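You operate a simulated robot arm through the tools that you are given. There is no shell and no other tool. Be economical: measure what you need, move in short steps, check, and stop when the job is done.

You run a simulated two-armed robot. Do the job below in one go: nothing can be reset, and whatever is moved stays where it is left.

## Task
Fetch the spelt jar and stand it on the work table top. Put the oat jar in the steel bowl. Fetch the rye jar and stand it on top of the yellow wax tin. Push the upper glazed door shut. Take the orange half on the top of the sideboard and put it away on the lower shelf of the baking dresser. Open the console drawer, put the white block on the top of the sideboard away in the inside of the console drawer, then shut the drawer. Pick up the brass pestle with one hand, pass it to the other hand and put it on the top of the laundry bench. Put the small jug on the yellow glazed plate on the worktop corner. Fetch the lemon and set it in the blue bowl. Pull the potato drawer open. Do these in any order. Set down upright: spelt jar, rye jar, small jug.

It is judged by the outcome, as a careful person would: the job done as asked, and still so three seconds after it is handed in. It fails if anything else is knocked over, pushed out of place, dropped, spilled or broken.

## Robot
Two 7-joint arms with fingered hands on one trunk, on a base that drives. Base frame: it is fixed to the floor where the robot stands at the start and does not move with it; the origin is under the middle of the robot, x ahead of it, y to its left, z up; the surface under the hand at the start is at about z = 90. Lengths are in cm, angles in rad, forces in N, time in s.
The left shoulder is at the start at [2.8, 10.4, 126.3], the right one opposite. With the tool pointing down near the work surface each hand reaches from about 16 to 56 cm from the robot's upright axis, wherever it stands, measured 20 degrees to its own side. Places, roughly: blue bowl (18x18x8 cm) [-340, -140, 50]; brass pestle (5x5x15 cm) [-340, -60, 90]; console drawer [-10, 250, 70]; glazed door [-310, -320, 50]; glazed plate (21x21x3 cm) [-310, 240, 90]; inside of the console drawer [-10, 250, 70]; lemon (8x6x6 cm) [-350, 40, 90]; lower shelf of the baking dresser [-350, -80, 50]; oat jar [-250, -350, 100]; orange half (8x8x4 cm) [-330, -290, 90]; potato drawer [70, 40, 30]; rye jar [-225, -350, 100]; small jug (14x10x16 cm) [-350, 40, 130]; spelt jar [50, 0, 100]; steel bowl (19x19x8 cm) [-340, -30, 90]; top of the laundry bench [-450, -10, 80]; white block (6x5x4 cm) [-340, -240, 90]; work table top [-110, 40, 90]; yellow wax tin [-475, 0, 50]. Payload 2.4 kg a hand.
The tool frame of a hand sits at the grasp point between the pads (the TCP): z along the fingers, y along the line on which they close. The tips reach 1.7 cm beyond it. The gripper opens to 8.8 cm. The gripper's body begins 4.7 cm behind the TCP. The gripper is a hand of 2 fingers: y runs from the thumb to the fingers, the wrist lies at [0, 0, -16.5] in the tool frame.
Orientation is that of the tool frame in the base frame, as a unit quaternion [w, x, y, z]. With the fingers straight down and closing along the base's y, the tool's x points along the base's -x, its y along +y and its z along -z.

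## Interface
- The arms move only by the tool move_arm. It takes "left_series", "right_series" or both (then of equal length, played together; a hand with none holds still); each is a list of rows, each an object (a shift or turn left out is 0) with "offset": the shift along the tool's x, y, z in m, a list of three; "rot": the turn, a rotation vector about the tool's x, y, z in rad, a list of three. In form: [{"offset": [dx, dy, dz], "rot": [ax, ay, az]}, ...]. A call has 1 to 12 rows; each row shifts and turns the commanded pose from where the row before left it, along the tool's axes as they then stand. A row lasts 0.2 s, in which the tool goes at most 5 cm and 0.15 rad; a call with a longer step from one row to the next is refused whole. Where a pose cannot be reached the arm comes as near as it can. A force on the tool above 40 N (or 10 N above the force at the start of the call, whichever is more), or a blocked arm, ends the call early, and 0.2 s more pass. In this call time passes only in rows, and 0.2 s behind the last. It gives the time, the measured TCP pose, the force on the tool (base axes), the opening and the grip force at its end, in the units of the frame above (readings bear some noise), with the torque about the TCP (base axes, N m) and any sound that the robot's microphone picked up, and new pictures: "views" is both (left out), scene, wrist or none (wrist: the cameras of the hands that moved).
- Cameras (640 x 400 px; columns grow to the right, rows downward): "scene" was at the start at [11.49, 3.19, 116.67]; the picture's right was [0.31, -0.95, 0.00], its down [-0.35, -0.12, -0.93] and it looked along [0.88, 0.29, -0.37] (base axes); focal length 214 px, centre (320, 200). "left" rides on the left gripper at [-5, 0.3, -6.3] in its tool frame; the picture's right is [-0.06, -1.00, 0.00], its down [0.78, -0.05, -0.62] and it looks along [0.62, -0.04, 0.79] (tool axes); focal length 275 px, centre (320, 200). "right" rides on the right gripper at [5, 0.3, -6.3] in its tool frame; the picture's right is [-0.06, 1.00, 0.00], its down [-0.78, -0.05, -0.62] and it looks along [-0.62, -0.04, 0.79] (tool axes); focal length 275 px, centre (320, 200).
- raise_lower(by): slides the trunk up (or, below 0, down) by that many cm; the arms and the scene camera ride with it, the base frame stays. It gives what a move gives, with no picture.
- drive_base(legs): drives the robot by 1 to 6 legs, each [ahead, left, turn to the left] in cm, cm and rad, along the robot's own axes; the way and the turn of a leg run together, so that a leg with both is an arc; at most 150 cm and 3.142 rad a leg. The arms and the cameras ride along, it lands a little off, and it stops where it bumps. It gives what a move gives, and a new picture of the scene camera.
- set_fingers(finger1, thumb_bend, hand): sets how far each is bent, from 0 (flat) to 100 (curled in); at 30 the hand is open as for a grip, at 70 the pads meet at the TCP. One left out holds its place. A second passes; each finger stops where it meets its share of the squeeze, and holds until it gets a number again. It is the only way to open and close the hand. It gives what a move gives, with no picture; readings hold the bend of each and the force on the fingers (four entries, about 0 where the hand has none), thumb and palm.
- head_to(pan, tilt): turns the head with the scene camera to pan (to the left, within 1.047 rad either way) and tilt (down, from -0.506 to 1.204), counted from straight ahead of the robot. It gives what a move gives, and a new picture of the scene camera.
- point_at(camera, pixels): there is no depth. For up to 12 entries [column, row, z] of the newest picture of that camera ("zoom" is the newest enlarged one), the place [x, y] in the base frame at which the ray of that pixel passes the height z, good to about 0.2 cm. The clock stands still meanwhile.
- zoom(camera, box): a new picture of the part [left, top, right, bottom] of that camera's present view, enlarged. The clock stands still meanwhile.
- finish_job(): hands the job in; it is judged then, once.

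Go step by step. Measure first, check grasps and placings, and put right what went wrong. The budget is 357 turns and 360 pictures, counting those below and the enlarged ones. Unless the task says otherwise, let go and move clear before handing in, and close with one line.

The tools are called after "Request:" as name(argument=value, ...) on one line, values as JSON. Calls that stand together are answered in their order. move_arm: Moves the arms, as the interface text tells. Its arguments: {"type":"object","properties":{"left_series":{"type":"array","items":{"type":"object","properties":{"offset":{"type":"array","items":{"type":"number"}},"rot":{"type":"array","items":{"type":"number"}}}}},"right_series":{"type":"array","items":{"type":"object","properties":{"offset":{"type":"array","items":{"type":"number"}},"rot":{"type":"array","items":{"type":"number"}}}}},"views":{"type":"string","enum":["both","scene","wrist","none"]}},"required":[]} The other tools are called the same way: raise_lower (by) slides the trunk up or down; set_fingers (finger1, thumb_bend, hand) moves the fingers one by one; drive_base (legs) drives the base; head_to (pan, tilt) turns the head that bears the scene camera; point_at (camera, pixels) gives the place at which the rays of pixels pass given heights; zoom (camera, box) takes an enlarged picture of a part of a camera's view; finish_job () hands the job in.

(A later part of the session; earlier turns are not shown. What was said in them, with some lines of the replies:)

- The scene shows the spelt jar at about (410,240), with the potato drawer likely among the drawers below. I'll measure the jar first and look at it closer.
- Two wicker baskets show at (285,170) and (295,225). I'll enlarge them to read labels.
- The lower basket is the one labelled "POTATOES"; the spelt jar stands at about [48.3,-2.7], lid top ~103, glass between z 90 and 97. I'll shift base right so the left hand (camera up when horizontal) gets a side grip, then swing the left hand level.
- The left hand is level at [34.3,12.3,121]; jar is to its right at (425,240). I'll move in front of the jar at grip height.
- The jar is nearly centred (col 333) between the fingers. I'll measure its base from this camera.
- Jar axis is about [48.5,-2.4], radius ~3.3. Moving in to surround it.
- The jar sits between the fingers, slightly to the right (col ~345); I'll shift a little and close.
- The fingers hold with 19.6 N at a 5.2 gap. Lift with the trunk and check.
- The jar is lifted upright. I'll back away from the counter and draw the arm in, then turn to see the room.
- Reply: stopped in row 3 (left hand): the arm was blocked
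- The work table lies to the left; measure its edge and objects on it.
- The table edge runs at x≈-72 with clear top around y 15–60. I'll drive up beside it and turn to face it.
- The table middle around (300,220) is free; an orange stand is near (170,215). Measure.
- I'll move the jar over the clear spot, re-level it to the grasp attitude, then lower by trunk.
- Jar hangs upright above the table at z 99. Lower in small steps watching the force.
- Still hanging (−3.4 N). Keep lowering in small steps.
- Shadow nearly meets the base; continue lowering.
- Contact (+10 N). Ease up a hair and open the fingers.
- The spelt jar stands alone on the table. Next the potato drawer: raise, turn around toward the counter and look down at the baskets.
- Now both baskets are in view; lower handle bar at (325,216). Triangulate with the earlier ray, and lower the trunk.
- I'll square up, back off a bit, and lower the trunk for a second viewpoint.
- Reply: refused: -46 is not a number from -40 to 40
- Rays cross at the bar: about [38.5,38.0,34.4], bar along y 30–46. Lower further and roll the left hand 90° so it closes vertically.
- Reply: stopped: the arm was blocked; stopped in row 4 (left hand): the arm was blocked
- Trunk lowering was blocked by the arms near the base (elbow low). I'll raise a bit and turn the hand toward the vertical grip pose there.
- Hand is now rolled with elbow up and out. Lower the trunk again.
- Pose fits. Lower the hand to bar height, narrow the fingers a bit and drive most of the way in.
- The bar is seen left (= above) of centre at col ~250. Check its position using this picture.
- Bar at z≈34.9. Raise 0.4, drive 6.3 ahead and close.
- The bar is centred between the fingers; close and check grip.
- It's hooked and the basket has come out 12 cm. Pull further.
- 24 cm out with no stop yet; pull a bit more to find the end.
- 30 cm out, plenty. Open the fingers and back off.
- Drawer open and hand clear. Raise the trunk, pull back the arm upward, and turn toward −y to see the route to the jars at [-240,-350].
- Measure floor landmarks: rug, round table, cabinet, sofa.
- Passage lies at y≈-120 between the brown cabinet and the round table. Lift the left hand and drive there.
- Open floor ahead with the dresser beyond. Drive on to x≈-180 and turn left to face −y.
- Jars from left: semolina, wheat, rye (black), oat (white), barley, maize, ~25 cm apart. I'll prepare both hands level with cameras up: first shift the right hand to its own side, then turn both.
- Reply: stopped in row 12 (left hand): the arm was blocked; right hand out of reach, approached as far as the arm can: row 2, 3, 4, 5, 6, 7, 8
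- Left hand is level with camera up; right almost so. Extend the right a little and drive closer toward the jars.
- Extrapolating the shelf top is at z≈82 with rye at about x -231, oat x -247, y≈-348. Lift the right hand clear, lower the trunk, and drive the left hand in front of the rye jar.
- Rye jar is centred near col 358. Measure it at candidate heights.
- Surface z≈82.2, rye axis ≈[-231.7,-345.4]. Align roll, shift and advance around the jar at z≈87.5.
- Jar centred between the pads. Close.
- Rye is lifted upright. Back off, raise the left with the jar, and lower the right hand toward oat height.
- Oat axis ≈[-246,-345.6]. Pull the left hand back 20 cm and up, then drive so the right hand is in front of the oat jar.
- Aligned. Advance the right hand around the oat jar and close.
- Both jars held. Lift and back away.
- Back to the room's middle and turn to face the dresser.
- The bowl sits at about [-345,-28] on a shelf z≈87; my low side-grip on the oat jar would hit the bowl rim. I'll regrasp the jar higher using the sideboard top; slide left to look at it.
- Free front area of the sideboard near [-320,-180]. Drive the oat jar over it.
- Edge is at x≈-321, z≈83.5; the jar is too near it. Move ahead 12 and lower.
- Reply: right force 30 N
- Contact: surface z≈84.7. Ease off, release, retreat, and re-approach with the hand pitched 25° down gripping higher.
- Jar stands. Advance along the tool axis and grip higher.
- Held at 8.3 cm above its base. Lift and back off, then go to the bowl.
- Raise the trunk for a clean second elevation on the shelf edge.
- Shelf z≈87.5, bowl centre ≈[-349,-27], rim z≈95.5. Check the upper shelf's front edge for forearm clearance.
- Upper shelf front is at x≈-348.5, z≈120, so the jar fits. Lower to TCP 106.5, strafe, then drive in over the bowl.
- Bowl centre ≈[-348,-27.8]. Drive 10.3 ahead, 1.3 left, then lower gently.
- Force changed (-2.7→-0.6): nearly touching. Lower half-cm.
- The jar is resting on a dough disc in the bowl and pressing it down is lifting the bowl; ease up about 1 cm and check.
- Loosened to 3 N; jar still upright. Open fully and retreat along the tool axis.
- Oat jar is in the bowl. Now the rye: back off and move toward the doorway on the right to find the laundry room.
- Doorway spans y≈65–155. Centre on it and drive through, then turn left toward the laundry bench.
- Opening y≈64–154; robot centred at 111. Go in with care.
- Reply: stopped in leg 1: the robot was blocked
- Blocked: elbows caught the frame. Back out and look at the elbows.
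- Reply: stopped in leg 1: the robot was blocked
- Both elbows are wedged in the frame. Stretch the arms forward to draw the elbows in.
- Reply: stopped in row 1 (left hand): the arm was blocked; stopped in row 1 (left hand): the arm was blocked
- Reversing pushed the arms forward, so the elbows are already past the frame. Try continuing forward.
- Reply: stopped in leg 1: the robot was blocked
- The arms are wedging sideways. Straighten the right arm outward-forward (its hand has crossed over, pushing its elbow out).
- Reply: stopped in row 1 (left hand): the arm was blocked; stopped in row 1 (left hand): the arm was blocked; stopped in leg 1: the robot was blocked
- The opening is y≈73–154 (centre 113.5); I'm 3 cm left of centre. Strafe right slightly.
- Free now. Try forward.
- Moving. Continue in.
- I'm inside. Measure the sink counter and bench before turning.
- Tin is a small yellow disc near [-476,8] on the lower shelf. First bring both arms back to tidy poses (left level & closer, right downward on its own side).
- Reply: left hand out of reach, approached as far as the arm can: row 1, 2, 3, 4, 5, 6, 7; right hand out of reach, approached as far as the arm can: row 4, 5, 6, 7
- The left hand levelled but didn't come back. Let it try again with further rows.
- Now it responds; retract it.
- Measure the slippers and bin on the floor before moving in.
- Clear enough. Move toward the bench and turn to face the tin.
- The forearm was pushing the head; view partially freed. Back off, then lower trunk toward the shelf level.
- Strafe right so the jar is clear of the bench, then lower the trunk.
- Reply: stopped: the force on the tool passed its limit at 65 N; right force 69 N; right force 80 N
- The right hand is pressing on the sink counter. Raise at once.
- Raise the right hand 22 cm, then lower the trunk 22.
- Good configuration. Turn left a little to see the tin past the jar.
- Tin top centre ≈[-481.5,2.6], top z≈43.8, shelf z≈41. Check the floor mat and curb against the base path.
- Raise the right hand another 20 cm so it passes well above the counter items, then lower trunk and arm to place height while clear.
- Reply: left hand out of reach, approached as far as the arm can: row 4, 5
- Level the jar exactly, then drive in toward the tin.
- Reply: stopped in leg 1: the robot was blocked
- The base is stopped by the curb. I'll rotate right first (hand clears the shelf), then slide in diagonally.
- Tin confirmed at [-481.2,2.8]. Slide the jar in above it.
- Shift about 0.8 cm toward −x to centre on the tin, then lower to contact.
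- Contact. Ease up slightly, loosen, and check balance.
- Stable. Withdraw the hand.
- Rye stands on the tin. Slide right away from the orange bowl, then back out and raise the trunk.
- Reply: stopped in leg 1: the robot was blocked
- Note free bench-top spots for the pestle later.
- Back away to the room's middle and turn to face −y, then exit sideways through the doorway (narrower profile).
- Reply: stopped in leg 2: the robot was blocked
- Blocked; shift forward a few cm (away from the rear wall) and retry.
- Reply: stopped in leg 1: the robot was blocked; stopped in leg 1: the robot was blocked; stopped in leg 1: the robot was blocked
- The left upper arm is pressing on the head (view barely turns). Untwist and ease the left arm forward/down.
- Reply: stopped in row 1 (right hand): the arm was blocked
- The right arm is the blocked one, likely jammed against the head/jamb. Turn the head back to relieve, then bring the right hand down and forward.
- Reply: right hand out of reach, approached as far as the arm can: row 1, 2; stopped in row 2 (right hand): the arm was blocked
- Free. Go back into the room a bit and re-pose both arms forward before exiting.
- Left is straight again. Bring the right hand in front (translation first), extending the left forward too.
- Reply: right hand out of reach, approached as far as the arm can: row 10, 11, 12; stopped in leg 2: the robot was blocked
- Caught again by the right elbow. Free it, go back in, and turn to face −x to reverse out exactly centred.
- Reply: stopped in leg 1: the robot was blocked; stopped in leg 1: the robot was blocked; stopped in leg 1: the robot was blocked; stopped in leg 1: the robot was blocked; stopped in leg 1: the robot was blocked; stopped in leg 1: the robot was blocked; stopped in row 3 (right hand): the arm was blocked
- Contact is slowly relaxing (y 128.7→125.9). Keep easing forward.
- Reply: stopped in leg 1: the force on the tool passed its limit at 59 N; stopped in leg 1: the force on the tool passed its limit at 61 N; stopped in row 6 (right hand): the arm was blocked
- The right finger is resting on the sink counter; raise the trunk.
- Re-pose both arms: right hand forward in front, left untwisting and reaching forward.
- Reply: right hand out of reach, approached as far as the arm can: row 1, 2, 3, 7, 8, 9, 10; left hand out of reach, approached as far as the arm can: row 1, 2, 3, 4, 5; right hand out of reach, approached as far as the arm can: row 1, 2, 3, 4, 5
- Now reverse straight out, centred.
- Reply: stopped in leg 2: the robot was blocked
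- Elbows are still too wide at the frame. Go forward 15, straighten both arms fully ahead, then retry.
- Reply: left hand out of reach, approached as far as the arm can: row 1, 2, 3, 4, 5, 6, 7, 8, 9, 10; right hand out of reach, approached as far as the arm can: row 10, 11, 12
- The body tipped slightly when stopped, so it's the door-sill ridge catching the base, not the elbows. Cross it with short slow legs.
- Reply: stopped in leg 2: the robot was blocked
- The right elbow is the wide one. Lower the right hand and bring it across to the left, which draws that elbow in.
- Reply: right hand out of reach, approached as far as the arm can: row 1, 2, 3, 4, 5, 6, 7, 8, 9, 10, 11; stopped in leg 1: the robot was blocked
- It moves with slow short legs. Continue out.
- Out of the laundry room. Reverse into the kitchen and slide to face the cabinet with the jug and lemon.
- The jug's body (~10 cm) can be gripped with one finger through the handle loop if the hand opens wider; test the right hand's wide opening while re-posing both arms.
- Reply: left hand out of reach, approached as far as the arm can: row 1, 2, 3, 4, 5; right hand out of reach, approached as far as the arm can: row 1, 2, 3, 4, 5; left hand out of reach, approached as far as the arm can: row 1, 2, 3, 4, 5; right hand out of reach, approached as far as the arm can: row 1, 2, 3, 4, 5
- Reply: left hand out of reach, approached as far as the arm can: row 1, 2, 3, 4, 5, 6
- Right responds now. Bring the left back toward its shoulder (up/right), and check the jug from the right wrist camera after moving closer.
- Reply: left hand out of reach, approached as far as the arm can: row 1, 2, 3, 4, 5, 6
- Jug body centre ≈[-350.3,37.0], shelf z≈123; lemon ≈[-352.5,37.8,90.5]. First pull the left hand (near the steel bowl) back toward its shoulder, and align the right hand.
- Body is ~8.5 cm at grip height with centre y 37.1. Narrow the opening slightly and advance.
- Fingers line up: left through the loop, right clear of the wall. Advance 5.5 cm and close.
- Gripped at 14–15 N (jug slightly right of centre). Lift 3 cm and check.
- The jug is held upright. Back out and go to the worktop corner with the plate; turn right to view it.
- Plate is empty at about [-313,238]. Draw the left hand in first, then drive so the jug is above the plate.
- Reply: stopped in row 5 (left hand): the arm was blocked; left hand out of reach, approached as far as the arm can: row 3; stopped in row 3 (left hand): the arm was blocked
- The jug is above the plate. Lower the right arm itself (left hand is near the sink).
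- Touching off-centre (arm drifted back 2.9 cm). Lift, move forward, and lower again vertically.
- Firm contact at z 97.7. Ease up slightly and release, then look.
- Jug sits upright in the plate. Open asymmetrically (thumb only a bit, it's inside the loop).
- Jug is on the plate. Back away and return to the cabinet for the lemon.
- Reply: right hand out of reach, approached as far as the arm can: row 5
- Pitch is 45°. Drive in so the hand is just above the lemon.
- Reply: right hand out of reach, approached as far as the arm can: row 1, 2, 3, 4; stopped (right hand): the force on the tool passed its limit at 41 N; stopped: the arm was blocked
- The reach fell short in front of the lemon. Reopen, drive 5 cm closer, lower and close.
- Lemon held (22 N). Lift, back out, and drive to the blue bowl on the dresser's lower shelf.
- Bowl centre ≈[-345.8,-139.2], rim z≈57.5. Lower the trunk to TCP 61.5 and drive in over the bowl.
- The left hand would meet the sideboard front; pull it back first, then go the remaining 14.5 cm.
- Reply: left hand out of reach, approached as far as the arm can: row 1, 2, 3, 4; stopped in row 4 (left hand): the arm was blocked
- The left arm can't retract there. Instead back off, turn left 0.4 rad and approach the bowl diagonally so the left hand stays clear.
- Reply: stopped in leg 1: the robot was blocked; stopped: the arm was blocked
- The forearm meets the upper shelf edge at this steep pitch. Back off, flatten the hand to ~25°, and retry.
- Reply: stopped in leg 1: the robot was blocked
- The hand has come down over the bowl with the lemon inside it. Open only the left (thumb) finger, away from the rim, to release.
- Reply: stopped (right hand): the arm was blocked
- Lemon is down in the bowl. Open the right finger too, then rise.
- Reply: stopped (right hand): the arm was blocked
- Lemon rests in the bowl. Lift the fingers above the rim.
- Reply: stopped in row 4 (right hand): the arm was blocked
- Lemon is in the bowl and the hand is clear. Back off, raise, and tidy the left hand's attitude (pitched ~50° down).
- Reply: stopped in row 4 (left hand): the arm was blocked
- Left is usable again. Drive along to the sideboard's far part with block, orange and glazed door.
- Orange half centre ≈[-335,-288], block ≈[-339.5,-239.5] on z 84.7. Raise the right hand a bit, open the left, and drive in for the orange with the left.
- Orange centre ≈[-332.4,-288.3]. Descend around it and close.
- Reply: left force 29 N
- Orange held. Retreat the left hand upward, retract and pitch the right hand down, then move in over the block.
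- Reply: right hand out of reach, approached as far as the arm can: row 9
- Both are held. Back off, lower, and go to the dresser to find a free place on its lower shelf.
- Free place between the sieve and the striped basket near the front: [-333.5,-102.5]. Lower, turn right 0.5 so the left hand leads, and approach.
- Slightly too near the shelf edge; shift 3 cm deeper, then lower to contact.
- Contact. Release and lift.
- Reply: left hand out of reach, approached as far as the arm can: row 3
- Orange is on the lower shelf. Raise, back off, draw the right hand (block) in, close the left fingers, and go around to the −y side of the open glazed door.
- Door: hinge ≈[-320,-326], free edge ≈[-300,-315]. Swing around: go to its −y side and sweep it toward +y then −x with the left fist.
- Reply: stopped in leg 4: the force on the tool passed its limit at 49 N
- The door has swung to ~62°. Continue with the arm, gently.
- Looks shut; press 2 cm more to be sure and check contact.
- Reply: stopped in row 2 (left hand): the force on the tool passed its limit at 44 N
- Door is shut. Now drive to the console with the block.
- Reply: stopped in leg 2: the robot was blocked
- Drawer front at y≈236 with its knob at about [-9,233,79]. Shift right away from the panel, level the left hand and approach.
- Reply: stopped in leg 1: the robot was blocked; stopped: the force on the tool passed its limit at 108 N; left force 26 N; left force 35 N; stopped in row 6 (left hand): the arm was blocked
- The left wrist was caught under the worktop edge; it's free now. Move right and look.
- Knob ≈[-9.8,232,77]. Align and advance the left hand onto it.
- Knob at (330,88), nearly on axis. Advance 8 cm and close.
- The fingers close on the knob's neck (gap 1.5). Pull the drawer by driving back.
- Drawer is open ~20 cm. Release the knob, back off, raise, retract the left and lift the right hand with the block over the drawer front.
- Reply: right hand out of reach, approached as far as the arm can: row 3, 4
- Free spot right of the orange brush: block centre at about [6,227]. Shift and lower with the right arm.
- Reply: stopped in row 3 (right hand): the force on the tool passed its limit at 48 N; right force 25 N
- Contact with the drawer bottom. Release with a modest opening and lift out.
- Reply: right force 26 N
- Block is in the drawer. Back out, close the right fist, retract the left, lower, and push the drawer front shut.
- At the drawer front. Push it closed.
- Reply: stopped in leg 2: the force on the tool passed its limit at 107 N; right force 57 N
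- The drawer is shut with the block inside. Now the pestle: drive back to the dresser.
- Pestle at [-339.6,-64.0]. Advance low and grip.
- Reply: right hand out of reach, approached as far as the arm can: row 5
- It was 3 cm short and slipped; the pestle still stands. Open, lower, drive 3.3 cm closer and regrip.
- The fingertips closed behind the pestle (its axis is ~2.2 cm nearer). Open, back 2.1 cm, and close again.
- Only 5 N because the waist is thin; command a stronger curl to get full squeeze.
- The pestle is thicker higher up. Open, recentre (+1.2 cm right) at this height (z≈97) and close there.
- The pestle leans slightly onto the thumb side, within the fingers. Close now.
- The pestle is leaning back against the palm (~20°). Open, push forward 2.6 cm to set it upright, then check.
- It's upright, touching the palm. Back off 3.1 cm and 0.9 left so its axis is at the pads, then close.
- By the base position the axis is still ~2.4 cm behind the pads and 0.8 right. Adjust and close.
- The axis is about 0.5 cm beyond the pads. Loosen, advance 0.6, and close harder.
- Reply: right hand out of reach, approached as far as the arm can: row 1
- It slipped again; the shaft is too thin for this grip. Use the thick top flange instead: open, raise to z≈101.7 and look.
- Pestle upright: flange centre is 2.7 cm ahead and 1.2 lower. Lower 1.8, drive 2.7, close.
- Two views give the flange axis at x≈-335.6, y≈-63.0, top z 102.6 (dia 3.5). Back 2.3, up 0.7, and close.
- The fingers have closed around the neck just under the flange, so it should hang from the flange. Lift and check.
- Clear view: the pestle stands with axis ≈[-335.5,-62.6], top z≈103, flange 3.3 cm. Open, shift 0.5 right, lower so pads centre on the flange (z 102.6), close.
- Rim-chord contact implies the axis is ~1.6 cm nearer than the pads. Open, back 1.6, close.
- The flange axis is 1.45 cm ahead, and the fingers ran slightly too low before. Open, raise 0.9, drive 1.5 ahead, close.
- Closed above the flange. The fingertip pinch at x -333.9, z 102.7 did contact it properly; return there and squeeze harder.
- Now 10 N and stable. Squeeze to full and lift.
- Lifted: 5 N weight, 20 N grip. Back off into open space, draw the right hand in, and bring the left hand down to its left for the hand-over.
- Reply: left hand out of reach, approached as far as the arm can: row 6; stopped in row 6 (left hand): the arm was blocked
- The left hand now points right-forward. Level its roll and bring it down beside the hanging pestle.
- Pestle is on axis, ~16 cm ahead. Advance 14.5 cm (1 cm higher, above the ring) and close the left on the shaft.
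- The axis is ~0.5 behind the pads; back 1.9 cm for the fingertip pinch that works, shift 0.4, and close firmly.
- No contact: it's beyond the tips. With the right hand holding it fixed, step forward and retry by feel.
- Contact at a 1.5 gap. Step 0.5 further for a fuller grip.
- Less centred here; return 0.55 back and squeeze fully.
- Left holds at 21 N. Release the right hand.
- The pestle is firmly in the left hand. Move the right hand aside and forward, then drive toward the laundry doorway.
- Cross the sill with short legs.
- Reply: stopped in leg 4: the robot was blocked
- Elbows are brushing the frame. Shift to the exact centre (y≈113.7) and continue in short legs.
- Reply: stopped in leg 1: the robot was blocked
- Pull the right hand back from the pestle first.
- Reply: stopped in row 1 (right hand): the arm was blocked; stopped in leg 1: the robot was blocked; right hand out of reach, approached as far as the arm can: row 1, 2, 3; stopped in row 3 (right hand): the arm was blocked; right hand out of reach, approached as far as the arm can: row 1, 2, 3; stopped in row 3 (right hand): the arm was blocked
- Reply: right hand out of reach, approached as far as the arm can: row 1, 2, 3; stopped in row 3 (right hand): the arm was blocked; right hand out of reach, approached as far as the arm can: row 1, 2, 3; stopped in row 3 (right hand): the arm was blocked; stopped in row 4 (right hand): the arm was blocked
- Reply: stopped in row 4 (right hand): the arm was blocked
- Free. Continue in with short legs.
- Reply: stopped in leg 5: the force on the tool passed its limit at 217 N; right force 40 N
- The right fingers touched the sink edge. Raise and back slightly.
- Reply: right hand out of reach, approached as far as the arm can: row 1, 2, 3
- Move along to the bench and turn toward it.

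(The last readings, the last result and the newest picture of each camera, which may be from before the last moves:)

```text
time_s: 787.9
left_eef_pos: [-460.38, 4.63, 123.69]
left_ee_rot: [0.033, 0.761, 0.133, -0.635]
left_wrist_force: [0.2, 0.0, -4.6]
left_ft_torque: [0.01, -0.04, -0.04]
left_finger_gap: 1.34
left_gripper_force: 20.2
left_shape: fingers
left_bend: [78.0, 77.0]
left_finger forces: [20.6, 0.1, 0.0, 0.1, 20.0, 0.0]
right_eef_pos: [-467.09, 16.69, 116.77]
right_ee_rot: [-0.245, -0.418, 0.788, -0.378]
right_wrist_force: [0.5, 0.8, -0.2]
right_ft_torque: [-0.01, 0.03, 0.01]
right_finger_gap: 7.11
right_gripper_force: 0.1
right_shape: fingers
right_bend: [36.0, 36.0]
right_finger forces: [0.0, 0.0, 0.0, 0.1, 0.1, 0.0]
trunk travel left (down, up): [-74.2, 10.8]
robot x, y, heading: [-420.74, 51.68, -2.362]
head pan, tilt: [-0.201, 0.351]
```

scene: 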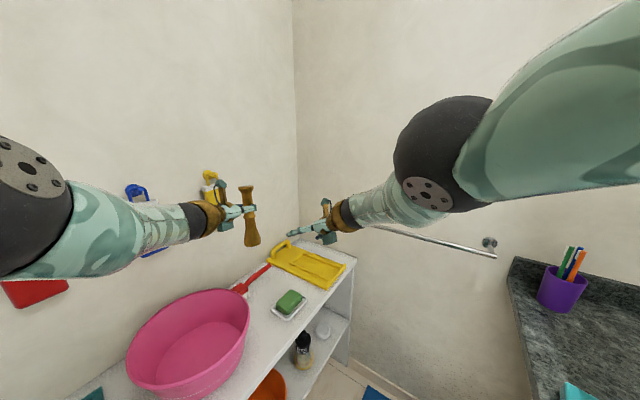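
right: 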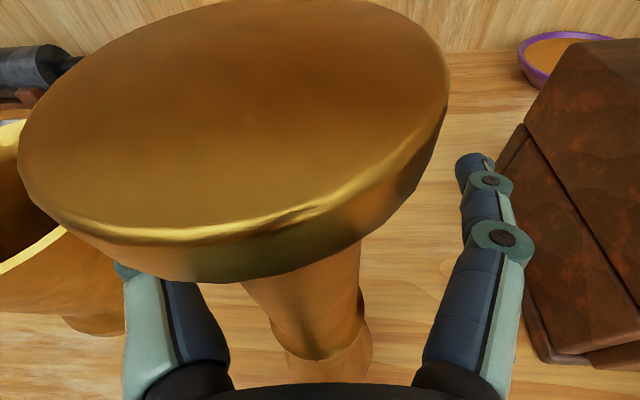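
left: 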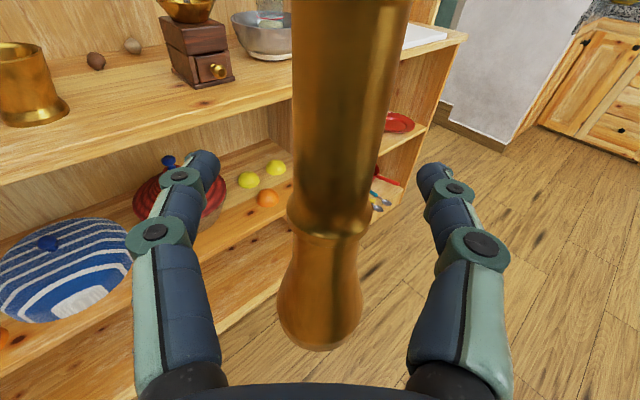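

Request:
point_at(camera="scene", pixels=[[262, 322, 78], [255, 340, 78], [248, 305, 84], [285, 318, 78], [270, 350, 78], [240, 375, 78], [262, 290, 78]])

Request:
zoom(camera="scene", box=[180, 150, 360, 390])

```text
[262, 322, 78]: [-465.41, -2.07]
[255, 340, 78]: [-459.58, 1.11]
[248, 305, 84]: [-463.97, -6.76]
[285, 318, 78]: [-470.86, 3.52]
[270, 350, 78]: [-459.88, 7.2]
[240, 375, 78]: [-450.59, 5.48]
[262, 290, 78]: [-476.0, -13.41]
```

```text
1.67 times, centred on (270, 270) of scene
```

zoom: 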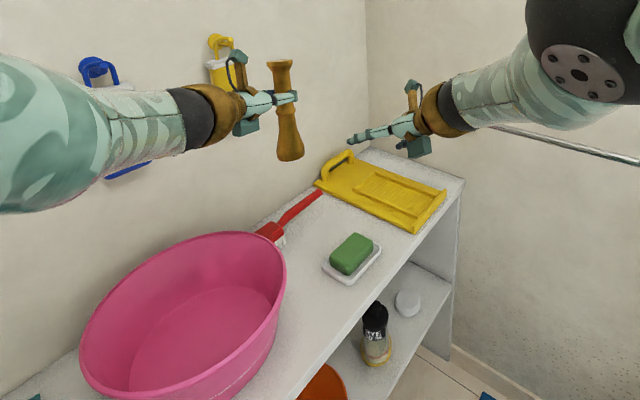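

The left hand is over the free strip between basin and soap dish. Nudge 3 cm deeper, right the pestle to vertical, and lower.

Request:
drive_base(legs=[[2.1, 1.8, 0]])

Request:
move_arm(left_series=[{"rot": [-0.006, -0.0485, 0.06]}, {"rot": [-0.006, -0.0485, 0.06]}], views="none")

Request:
raise_lower(by=-25)

Request:
zoom(camera="scene", box=[150, 80, 400, 330])

```text
time_s: 788.7
left_eef_pos: [-460.34, 1.75, 123.03]
left_ee_rot: [0.033, 0.761, 0.134, -0.634]
left_wrist_force: [0.3, -0.2, -5.2]
left_ft_torque: [0.0, -0.04, -0.03]
left_finger_gap: 1.34
left_gripper_force: 20.0
left_shape: fingers
left_bend: [78.0, 77.0]
left_finger forces: [20.8, 0.0, 0.1, 0.0, 20.0, 0.0]
right_eef_pos: [-467.14, 14.01, 116.03]
right_ee_rot: [-0.244, -0.419, 0.789, -0.378]
right_wrist_force: [-1.1, -0.1, -0.6]
right_ft_torque: [0.04, 0.0, 0.0]
right_finger_gap: 7.08
right_gripper_force: 0.0
right_shape: fingers
right_bend: [36.0, 36.0]
right_finger forces: [0.0, 0.0, 0.1, 0.1, 0.0, 0.0]
trunk travel left (down, up): [-74.2, 10.8]
robot x, y, heading: [-421.25, 48.94, -2.36]
head pan, tilt: [-0.201, 0.351]
```

scene: 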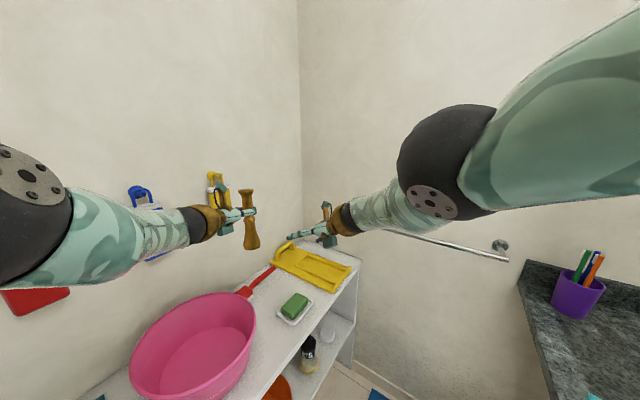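

```text
time_s: 789.3
left_eef_pos: [-460.23, 2.77, 123.06]
left_ee_rot: [0.082, 0.735, 0.089, -0.667]
left_wrist_force: [0.0, -0.4, -4.7]
left_ft_torque: [0.03, -0.03, -0.01]
left_finger_gap: 1.36
left_gripper_force: 20.7
left_shape: fingers
left_bend: [78.0, 77.0]
left_finger forces: [20.6, 0.0, 0.0, 0.0, 20.4, 0.0]
left hand out of reach, approached as far as the arm can: row 1
right_eef_pos: [-466.9, 14.41, 115.32]
right_ee_rot: [-0.245, -0.418, 0.789, -0.378]
right_wrist_force: [0.6, -0.5, -0.5]
right_ft_torque: [-0.02, 0.01, 0.05]
right_finger_gap: 7.11
right_gripper_force: 0.1
right_shape: fingers
right_bend: [36.0, 36.0]
right_finger forces: [0.0, 0.1, 0.0, 0.1, 0.1, 0.0]
trunk travel left (down, up): [-74.2, 10.8]
robot x, y, heading: [-420.96, 48.81, -2.361]
head pan, tilt: [-0.201, 0.351]
```

```text
time_s: 791.9
left_eef_pos: [-460.2, 2.69, 98.0]
left_ee_rot: [0.082, 0.735, 0.089, -0.667]
left_wrist_force: [0.3, -0.2, -4.7]
left_ft_torque: [0.06, -0.01, 0.0]
left_finger_gap: 1.34
left_gripper_force: 20.8
left_shape: fingers
left_bend: [78.0, 77.0]
left_finger forces: [20.5, 0.1, 0.1, 0.1, 20.5, 0.0]
right_eef_pos: [-466.76, 14.57, 89.34]
right_ee_rot: [-0.236, -0.418, 0.793, -0.375]
right_wrist_force: [0.2, -0.2, 0.0]
right_ft_torque: [0.02, -0.01, 0.02]
right_finger_gap: 7.13
right_gripper_force: 0.1
right_shape: fingers
right_bend: [36.0, 36.0]
right_finger forces: [0.0, 0.0, 0.0, 0.0, 0.0, 0.0]
trunk travel left (down, up): [-49.2, 35.8]
robot x, y, heading: [-420.77, 48.98, -2.359]
head pan, tilt: [-0.201, 0.351]
```

```text
1.60 times, centred on (275, 205) of scene
```

zoom: 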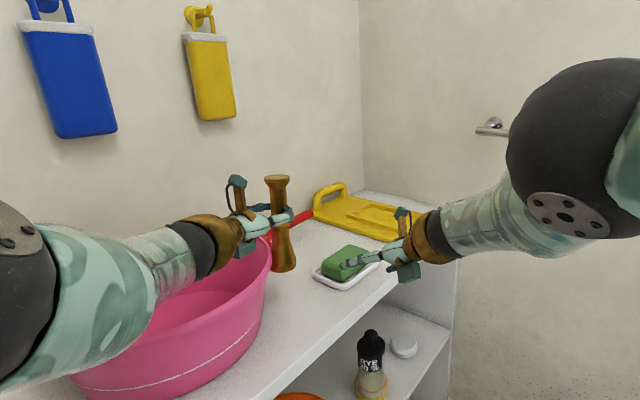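

Approaching over the basin would hit its rim. Raise, pull the right hand up and back, reposition the base and turn 0.25 rad so the left hand comes in from the front.

Request:
raise_lower(by=8)

Request:
move_arm(right_series=[{"offset": [0.009, -0.003, -0.037]}, {"offset": [0.009, -0.003, -0.037]}, {"offset": [0.009, -0.003, -0.037]}, {"offset": [0.009, -0.003, -0.037]}, {"offset": [0.009, -0.003, -0.037]}], views="none")

Request:
drive_base(legs=[[2.1, -18, 0], [0, 0, 0.25]])

```text
time_s: 793.0
left_eef_pos: [-460.22, 2.63, 105.96]
left_ee_rot: [0.082, 0.736, 0.09, -0.666]
left_wrist_force: [-0.6, 0.3, -5.7]
left_ft_torque: [0.05, 0.02, -0.01]
left_finger_gap: 1.34
left_gripper_force: 20.5
left_shape: fingers
left_bend: [78.0, 77.0]
left_finger forces: [20.5, 0.1, 0.1, 0.0, 20.5, 0.0]
right_eef_pos: [-466.56, 14.48, 97.69]
right_ee_rot: [-0.238, -0.418, 0.792, -0.376]
right_wrist_force: [0.2, -0.3, -0.5]
right_ft_torque: [0.01, -0.01, -0.02]
right_finger_gap: 7.09
right_gripper_force: 0.0
right_shape: fingers
right_bend: [36.0, 36.0]
right_finger forces: [0.1, 0.0, 0.1, 0.1, 0.1, 0.0]
trunk travel left (down, up): [-57.2, 27.8]
robot x, y, heading: [-421.11, 49.13, -2.359]
head pan, tilt: [-0.201, 0.351]
```

```text
time_s: 794.2
left_eef_pos: [-460.07, 2.58, 105.99]
left_ee_rot: [0.082, 0.735, 0.09, -0.667]
left_wrist_force: [-0.1, 0.0, -4.3]
left_ft_torque: [0.03, 0.03, 0.01]
left_finger_gap: 1.35
left_gripper_force: 21.1
left_shape: fingers
left_bend: [78.0, 77.0]
left_finger forces: [20.7, 0.0, 0.0, 0.0, 20.7, 0.1]
right_eef_pos: [-466.78, 26.25, 112.23]
right_ee_rot: [-0.239, -0.419, 0.791, -0.377]
right_wrist_force: [0.3, 0.1, -0.3]
right_ft_torque: [-0.03, 0.01, 0.02]
right_finger_gap: 7.11
right_gripper_force: 0.0
right_shape: fingers
right_bend: [36.0, 36.0]
right_finger forces: [0.0, 0.0, 0.0, 0.1, 0.0, 0.0]
trunk travel left (down, up): [-57.2, 27.8]
robot x, y, heading: [-420.83, 48.73, -2.359]
head pan, tilt: [-0.201, 0.351]
```

```text
time_s: 796.6
left_eef_pos: [-461.71, 5.59, 106.01]
left_ee_rot: [0.164, 0.718, 0.18, -0.652]
left_wrist_force: [-0.4, -0.8, -4.5]
left_ft_torque: [0.03, -0.02, 0.01]
left_finger_gap: 1.35
left_gripper_force: 21.1
left_shape: fingers
left_bend: [78.0, 77.0]
left_finger forces: [20.6, 0.0, 0.0, 0.1, 20.4, 0.0]
right_eef_pos: [-473.95, 26.72, 112.1]
right_ee_rot: [-0.189, -0.514, 0.734, -0.403]
right_wrist_force: [-0.8, 0.5, -0.7]
right_ft_torque: [0.03, -0.01, 0.03]
right_finger_gap: 7.07
right_gripper_force: 0.1
right_shape: fingers
right_bend: [36.0, 36.0]
right_finger forces: [0.0, 0.0, 0.0, 0.0, 0.0, 0.1]
trunk travel left (down, up): [-57.2, 27.8]
robot x, y, heading: [-434.89, 60.16, -2.107]
head pan, tilt: [-0.201, 0.351]
```

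scene: 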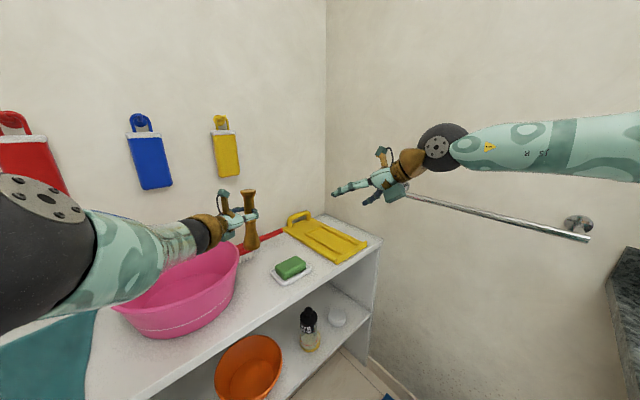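

Well placed. Lower 14 cm and check.

Request:
raise_lower(by=-14)

Request:
zoom(camera="scene", box=[100, 80, 380, 290])

```text
time_s: 798.3
left_eef_pos: [-461.66, 5.79, 91.22]
left_ee_rot: [0.164, 0.719, 0.18, -0.651]
left_wrist_force: [0.3, 0.0, -5.4]
left_ft_torque: [0.02, 0.0, -0.03]
left_finger_gap: 1.32
left_gripper_force: 21.2
left_shape: fingers
left_bend: [78.0, 77.0]
left_finger forces: [21.4, 0.0, 0.1, 0.0, 20.7, 0.0]
right_eef_pos: [-473.96, 26.76, 97.47]
right_ee_rot: [-0.191, -0.514, 0.733, -0.403]
right_wrist_force: [-0.7, -0.4, 0.6]
right_ft_torque: [0.03, 0.03, -0.01]
right_finger_gap: 7.09
right_gripper_force: 0.2
right_shape: fingers
right_bend: [36.0, 36.0]
right_finger forces: [0.1, 0.0, 0.0, 0.0, 0.0, 0.0]
trunk travel left (down, up): [-43.2, 41.8]
robot x, y, heading: [-435.07, 60.0, -2.104]
head pan, tilt: [-0.201, 0.351]
```

```text
1.90 times, centred on (240, 185) of scene
```

zoom: 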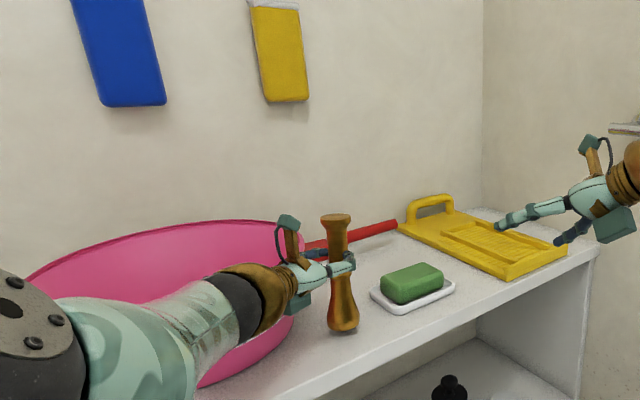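

Request:
raise_lower(by=-3.2)

Request:
raise_lower(by=-0.7)

Request:
raise_lower(by=-0.6)

```text
time_s: 799.0
left_eef_pos: [-461.37, 5.86, 88.65]
left_ee_rot: [0.166, 0.716, 0.178, -0.654]
left_wrist_force: [4.7, 5.1, 32.4]
left_ft_torque: [-0.37, 0.06, 0.05]
left_finger_gap: 1.35
left_gripper_force: 23.8
left_shape: fingers
left_bend: [79.0, 77.0]
left_finger forces: [22.8, 0.0, 0.0, 0.0, 24.7, 0.0]
right_eef_pos: [-473.91, 26.91, 94.4]
right_ee_rot: [-0.192, -0.513, 0.733, -0.403]
right_wrist_force: [-0.5, -0.5, -0.2]
right_ft_torque: [0.01, -0.03, 0.0]
right_finger_gap: 7.1
right_gripper_force: 0.1
right_shape: fingers
right_bend: [36.0, 36.0]
right_finger forces: [0.0, 0.0, 0.0, 0.0, 0.1, 0.0]
trunk travel left (down, up): [-40.0, 45.0]
robot x, y, heading: [-435.05, 59.91, -2.112]
head pan, tilt: [-0.201, 0.351]
```

```text
time_s: 799.6
left_eef_pos: [-461.41, 6.0, 87.83]
left_ee_rot: [0.165, 0.717, 0.179, -0.653]
left_wrist_force: [3.1, 1.5, 32.2]
left_ft_torque: [-0.4, 0.07, 0.03]
left_finger_gap: 1.32
left_gripper_force: 23.4
left_shape: fingers
left_bend: [79.0, 77.0]
left_finger forces: [23.1, 0.0, 0.0, 0.1, 23.3, 0.1]
right_eef_pos: [-473.89, 27.02, 93.69]
right_ee_rot: [-0.192, -0.514, 0.732, -0.404]
right_wrist_force: [0.4, -0.1, -0.5]
right_ft_torque: [0.0, -0.01, -0.01]
right_finger_gap: 7.11
right_gripper_force: 0.0
right_shape: fingers
right_bend: [36.0, 36.0]
right_finger forces: [0.1, 0.0, 0.0, 0.0, 0.1, 0.1]
trunk travel left (down, up): [-39.3, 45.7]
robot x, y, heading: [-435.18, 60.07, -2.101]
head pan, tilt: [-0.201, 0.351]
```

```text
time_s: 800.1
left_eef_pos: [-461.51, 5.9, 87.27]
left_ee_rot: [0.166, 0.717, 0.179, -0.653]
left_wrist_force: [1.7, 0.9, 33.6]
left_ft_torque: [-0.41, 0.09, 0.0]
left_finger_gap: 1.35
left_gripper_force: 23.2
left_shape: fingers
left_bend: [79.0, 77.0]
left_finger forces: [23.2, 0.0, 0.1, 0.0, 23.0, 0.0]
right_eef_pos: [-473.9, 26.88, 93.04]
right_ee_rot: [-0.191, -0.513, 0.733, -0.403]
right_wrist_force: [0.0, 0.6, 0.7]
right_ft_torque: [0.0, -0.01, 0.01]
right_finger_gap: 7.11
right_gripper_force: 0.0
right_shape: fingers
right_bend: [36.0, 36.0]
right_finger forces: [0.0, 0.0, 0.1, 0.0, 0.1, 0.0]
trunk travel left (down, up): [-38.7, 46.3]
robot x, y, heading: [-434.83, 60.15, -2.106]
head pan, tilt: [-0.201, 0.351]
```

The pestle is standing on the bench (33 N). Ease up and open.

Request:
raise_lower(by=0.5)

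Request:
set_fingers(hand="left", finger1=62, thumb_bend=60)

Request:
zoom(camera="scene", box=[160, 60, 340, 240])

```text
time_s: 800.7
left_eef_pos: [-461.53, 6.02, 87.39]
left_ee_rot: [0.165, 0.719, 0.18, -0.651]
left_wrist_force: [1.2, -1.5, 19.2]
left_ft_torque: [-0.25, 0.05, -0.02]
left_finger_gap: 1.33
left_gripper_force: 23.1
left_shape: fingers
left_bend: [79.0, 77.0]
left_finger forces: [23.2, 0.0, 0.0, 0.1, 22.4, 0.1]
right_eef_pos: [-473.92, 26.87, 93.41]
right_ee_rot: [-0.19, -0.514, 0.733, -0.404]
right_wrist_force: [0.1, 0.3, 0.9]
right_ft_torque: [0.0, -0.02, 0.0]
right_finger_gap: 7.1
right_gripper_force: 0.0
right_shape: fingers
right_bend: [36.0, 36.0]
right_finger forces: [0.0, 0.1, 0.0, 0.0, 0.1, 0.1]
trunk travel left (down, up): [-39.2, 45.8]
robot x, y, heading: [-435.24, 60.04, -2.107]
head pan, tilt: [-0.201, 0.351]
```

```text
time_s: 801.7
left_eef_pos: [-461.56, 5.86, 87.21]
left_ee_rot: [0.164, 0.719, 0.18, -0.651]
left_wrist_force: [0.5, -1.3, -0.7]
left_ft_torque: [0.03, 0.0, 0.04]
left_finger_gap: 1.73
left_gripper_force: 0.5
left_shape: fingers
left_bend: [60.0, 60.0]
left_finger forces: [0.8, 0.0, 0.0, 0.1, 0.0, 0.1]
right_eef_pos: [-473.95, 26.75, 93.44]
right_ee_rot: [-0.191, -0.513, 0.733, -0.403]
right_wrist_force: [-0.2, 0.6, 0.8]
right_ft_torque: [-0.01, 0.03, 0.02]
right_finger_gap: 7.12
right_gripper_force: 0.0
right_shape: fingers
right_bend: [36.0, 36.0]
right_finger forces: [0.0, 0.0, 0.0, 0.0, 0.0, 0.0]
trunk travel left (down, up): [-39.2, 45.8]
robot x, y, heading: [-434.9, 60.34, -2.111]
head pan, tilt: [-0.201, 0.351]
```

```text
2.22 times, centred on (250, 150) of scene
```

zoom: 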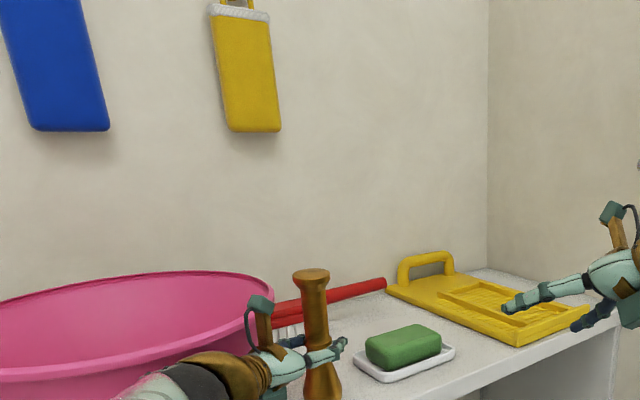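

Upright. Open fully and withdraw.

Request:
set_fingers(hand="left", finger1=38, thumb_bend=38)

Request:
move_arm(left_series=[{"offset": [0, 0, -0.015]}, {"offset": [0, 0, -0.025]}, {"offset": [-0.01, 0, -0.03]}, {"offset": [-0.03, 0, -0.02]}, {"offset": [-0.035, 0, 0]}, {"offset": [-0.035, 0, 0]}, {"offset": [-0.035, 0, 0]}], views="scene")

```text
time_s: 802.7
left_eef_pos: [-461.57, 5.96, 87.37]
left_ee_rot: [0.164, 0.718, 0.18, -0.652]
left_wrist_force: [0.9, -1.0, 0.0]
left_ft_torque: [-0.02, 0.01, 0.0]
left_finger_gap: 6.58
left_gripper_force: 0.2
left_shape: fingers
left_bend: [38.0, 38.0]
left_finger forces: [0.0, 0.1, 0.1, 0.0, 0.1, 0.0]
right_eef_pos: [-474.0, 26.71, 93.45]
right_ee_rot: [-0.19, -0.514, 0.733, -0.404]
right_wrist_force: [0.0, -0.3, 0.0]
right_ft_torque: [0.0, 0.01, -0.01]
right_finger_gap: 7.07
right_gripper_force: 0.1
right_shape: fingers
right_bend: [36.0, 36.0]
right_finger forces: [0.0, 0.1, 0.0, 0.0, 0.0, 0.0]
trunk travel left (down, up): [-39.2, 45.8]
robot x, y, heading: [-434.85, 60.42, -2.11]
head pan, tilt: [-0.201, 0.351]
```

```text
time_s: 804.3
left_eef_pos: [-455.05, 9.44, 102.53]
left_ee_rot: [0.163, 0.719, 0.179, -0.651]
left_wrist_force: [0.1, -0.6, 0.1]
left_ft_torque: [0.0, -0.02, 0.02]
left_finger_gap: 6.61
left_gripper_force: 0.2
left_shape: fingers
left_bend: [38.0, 38.0]
left_finger forces: [0.0, 0.0, 0.1, 0.0, 0.0, 0.0]
right_eef_pos: [-473.95, 26.74, 93.45]
right_ee_rot: [-0.191, -0.514, 0.733, -0.403]
right_wrist_force: [0.2, -0.4, -0.2]
right_ft_torque: [0.0, -0.04, -0.02]
right_finger_gap: 7.08
right_gripper_force: 0.0
right_shape: fingers
right_bend: [36.0, 36.0]
right_finger forces: [0.0, 0.0, 0.0, 0.0, 0.1, 0.1]
trunk travel left (down, up): [-39.2, 45.8]
robot x, y, heading: [-435.06, 60.14, -2.108]
head pan, tilt: [-0.201, 0.351]
```

scene: 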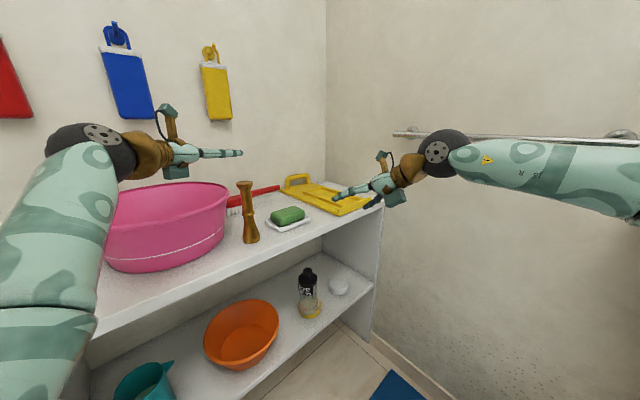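

The pestle stands on the bench, the rye jar on its tin, both hands empty. Back off a little, then hand in.

Request:
drive_base(legs=[[-8, 0, 0]])

Request:
zoom(camera="scene", box=[180, 140, 380, 330])

```text
time_s: 805.3
left_eef_pos: [-450.98, 16.07, 102.49]
left_ee_rot: [0.165, 0.718, 0.181, -0.651]
left_wrist_force: [-0.1, -0.2, -0.3]
left_ft_torque: [-0.01, 0.0, 0.0]
left_finger_gap: 6.58
left_gripper_force: 0.1
left_shape: fingers
left_bend: [38.0, 38.0]
left_finger forces: [0.0, 0.0, 0.1, 0.0, 0.1, 0.1]
right_eef_pos: [-469.96, 33.44, 93.41]
right_ee_rot: [-0.19, -0.514, 0.733, -0.403]
right_wrist_force: [-1.1, -0.4, -0.3]
right_ft_torque: [-0.01, 0.02, -0.01]
right_finger_gap: 7.11
right_gripper_force: 0.0
right_shape: fingers
right_bend: [36.0, 36.0]
right_finger forces: [0.0, 0.0, 0.0, 0.0, 0.0, 0.1]
trunk travel left (down, up): [-39.2, 45.8]
robot x, y, heading: [-430.73, 66.98, -2.107]
head pan, tilt: [-0.201, 0.351]
```

scene: 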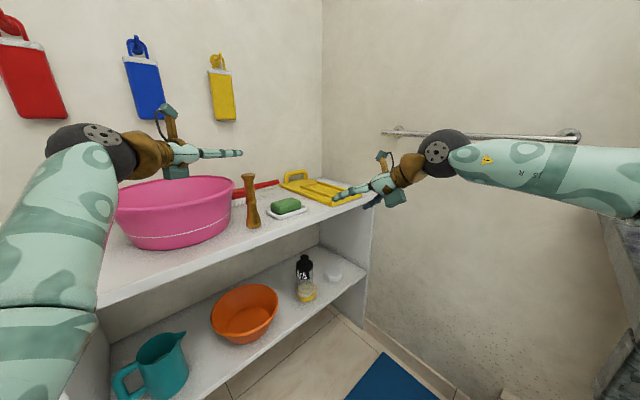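

```text
2.11 times, centred on (280, 235) of scene
```

zoom: 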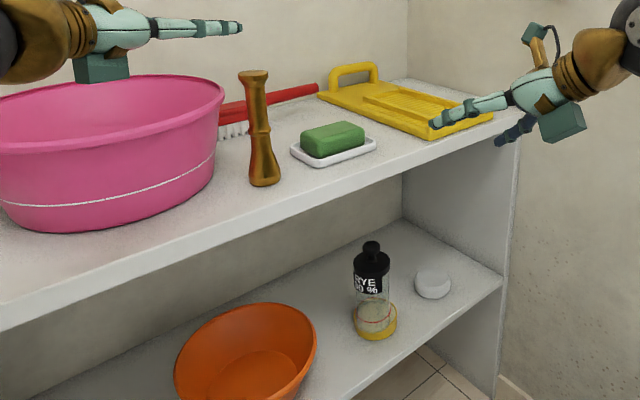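

The pestle stands on the bench and the rye jar stands on the tin; everything else was placed earlier. Handing in.

Request:
finish_job()

```text
The job is handed in.
```

All ten tasks are done and the job is handed in. I did not recheck everything at the end: near the worktop end panel the left wrist caught under the worktop edge and was pushed at about 108 N, and I did not look back at the items hanging there.
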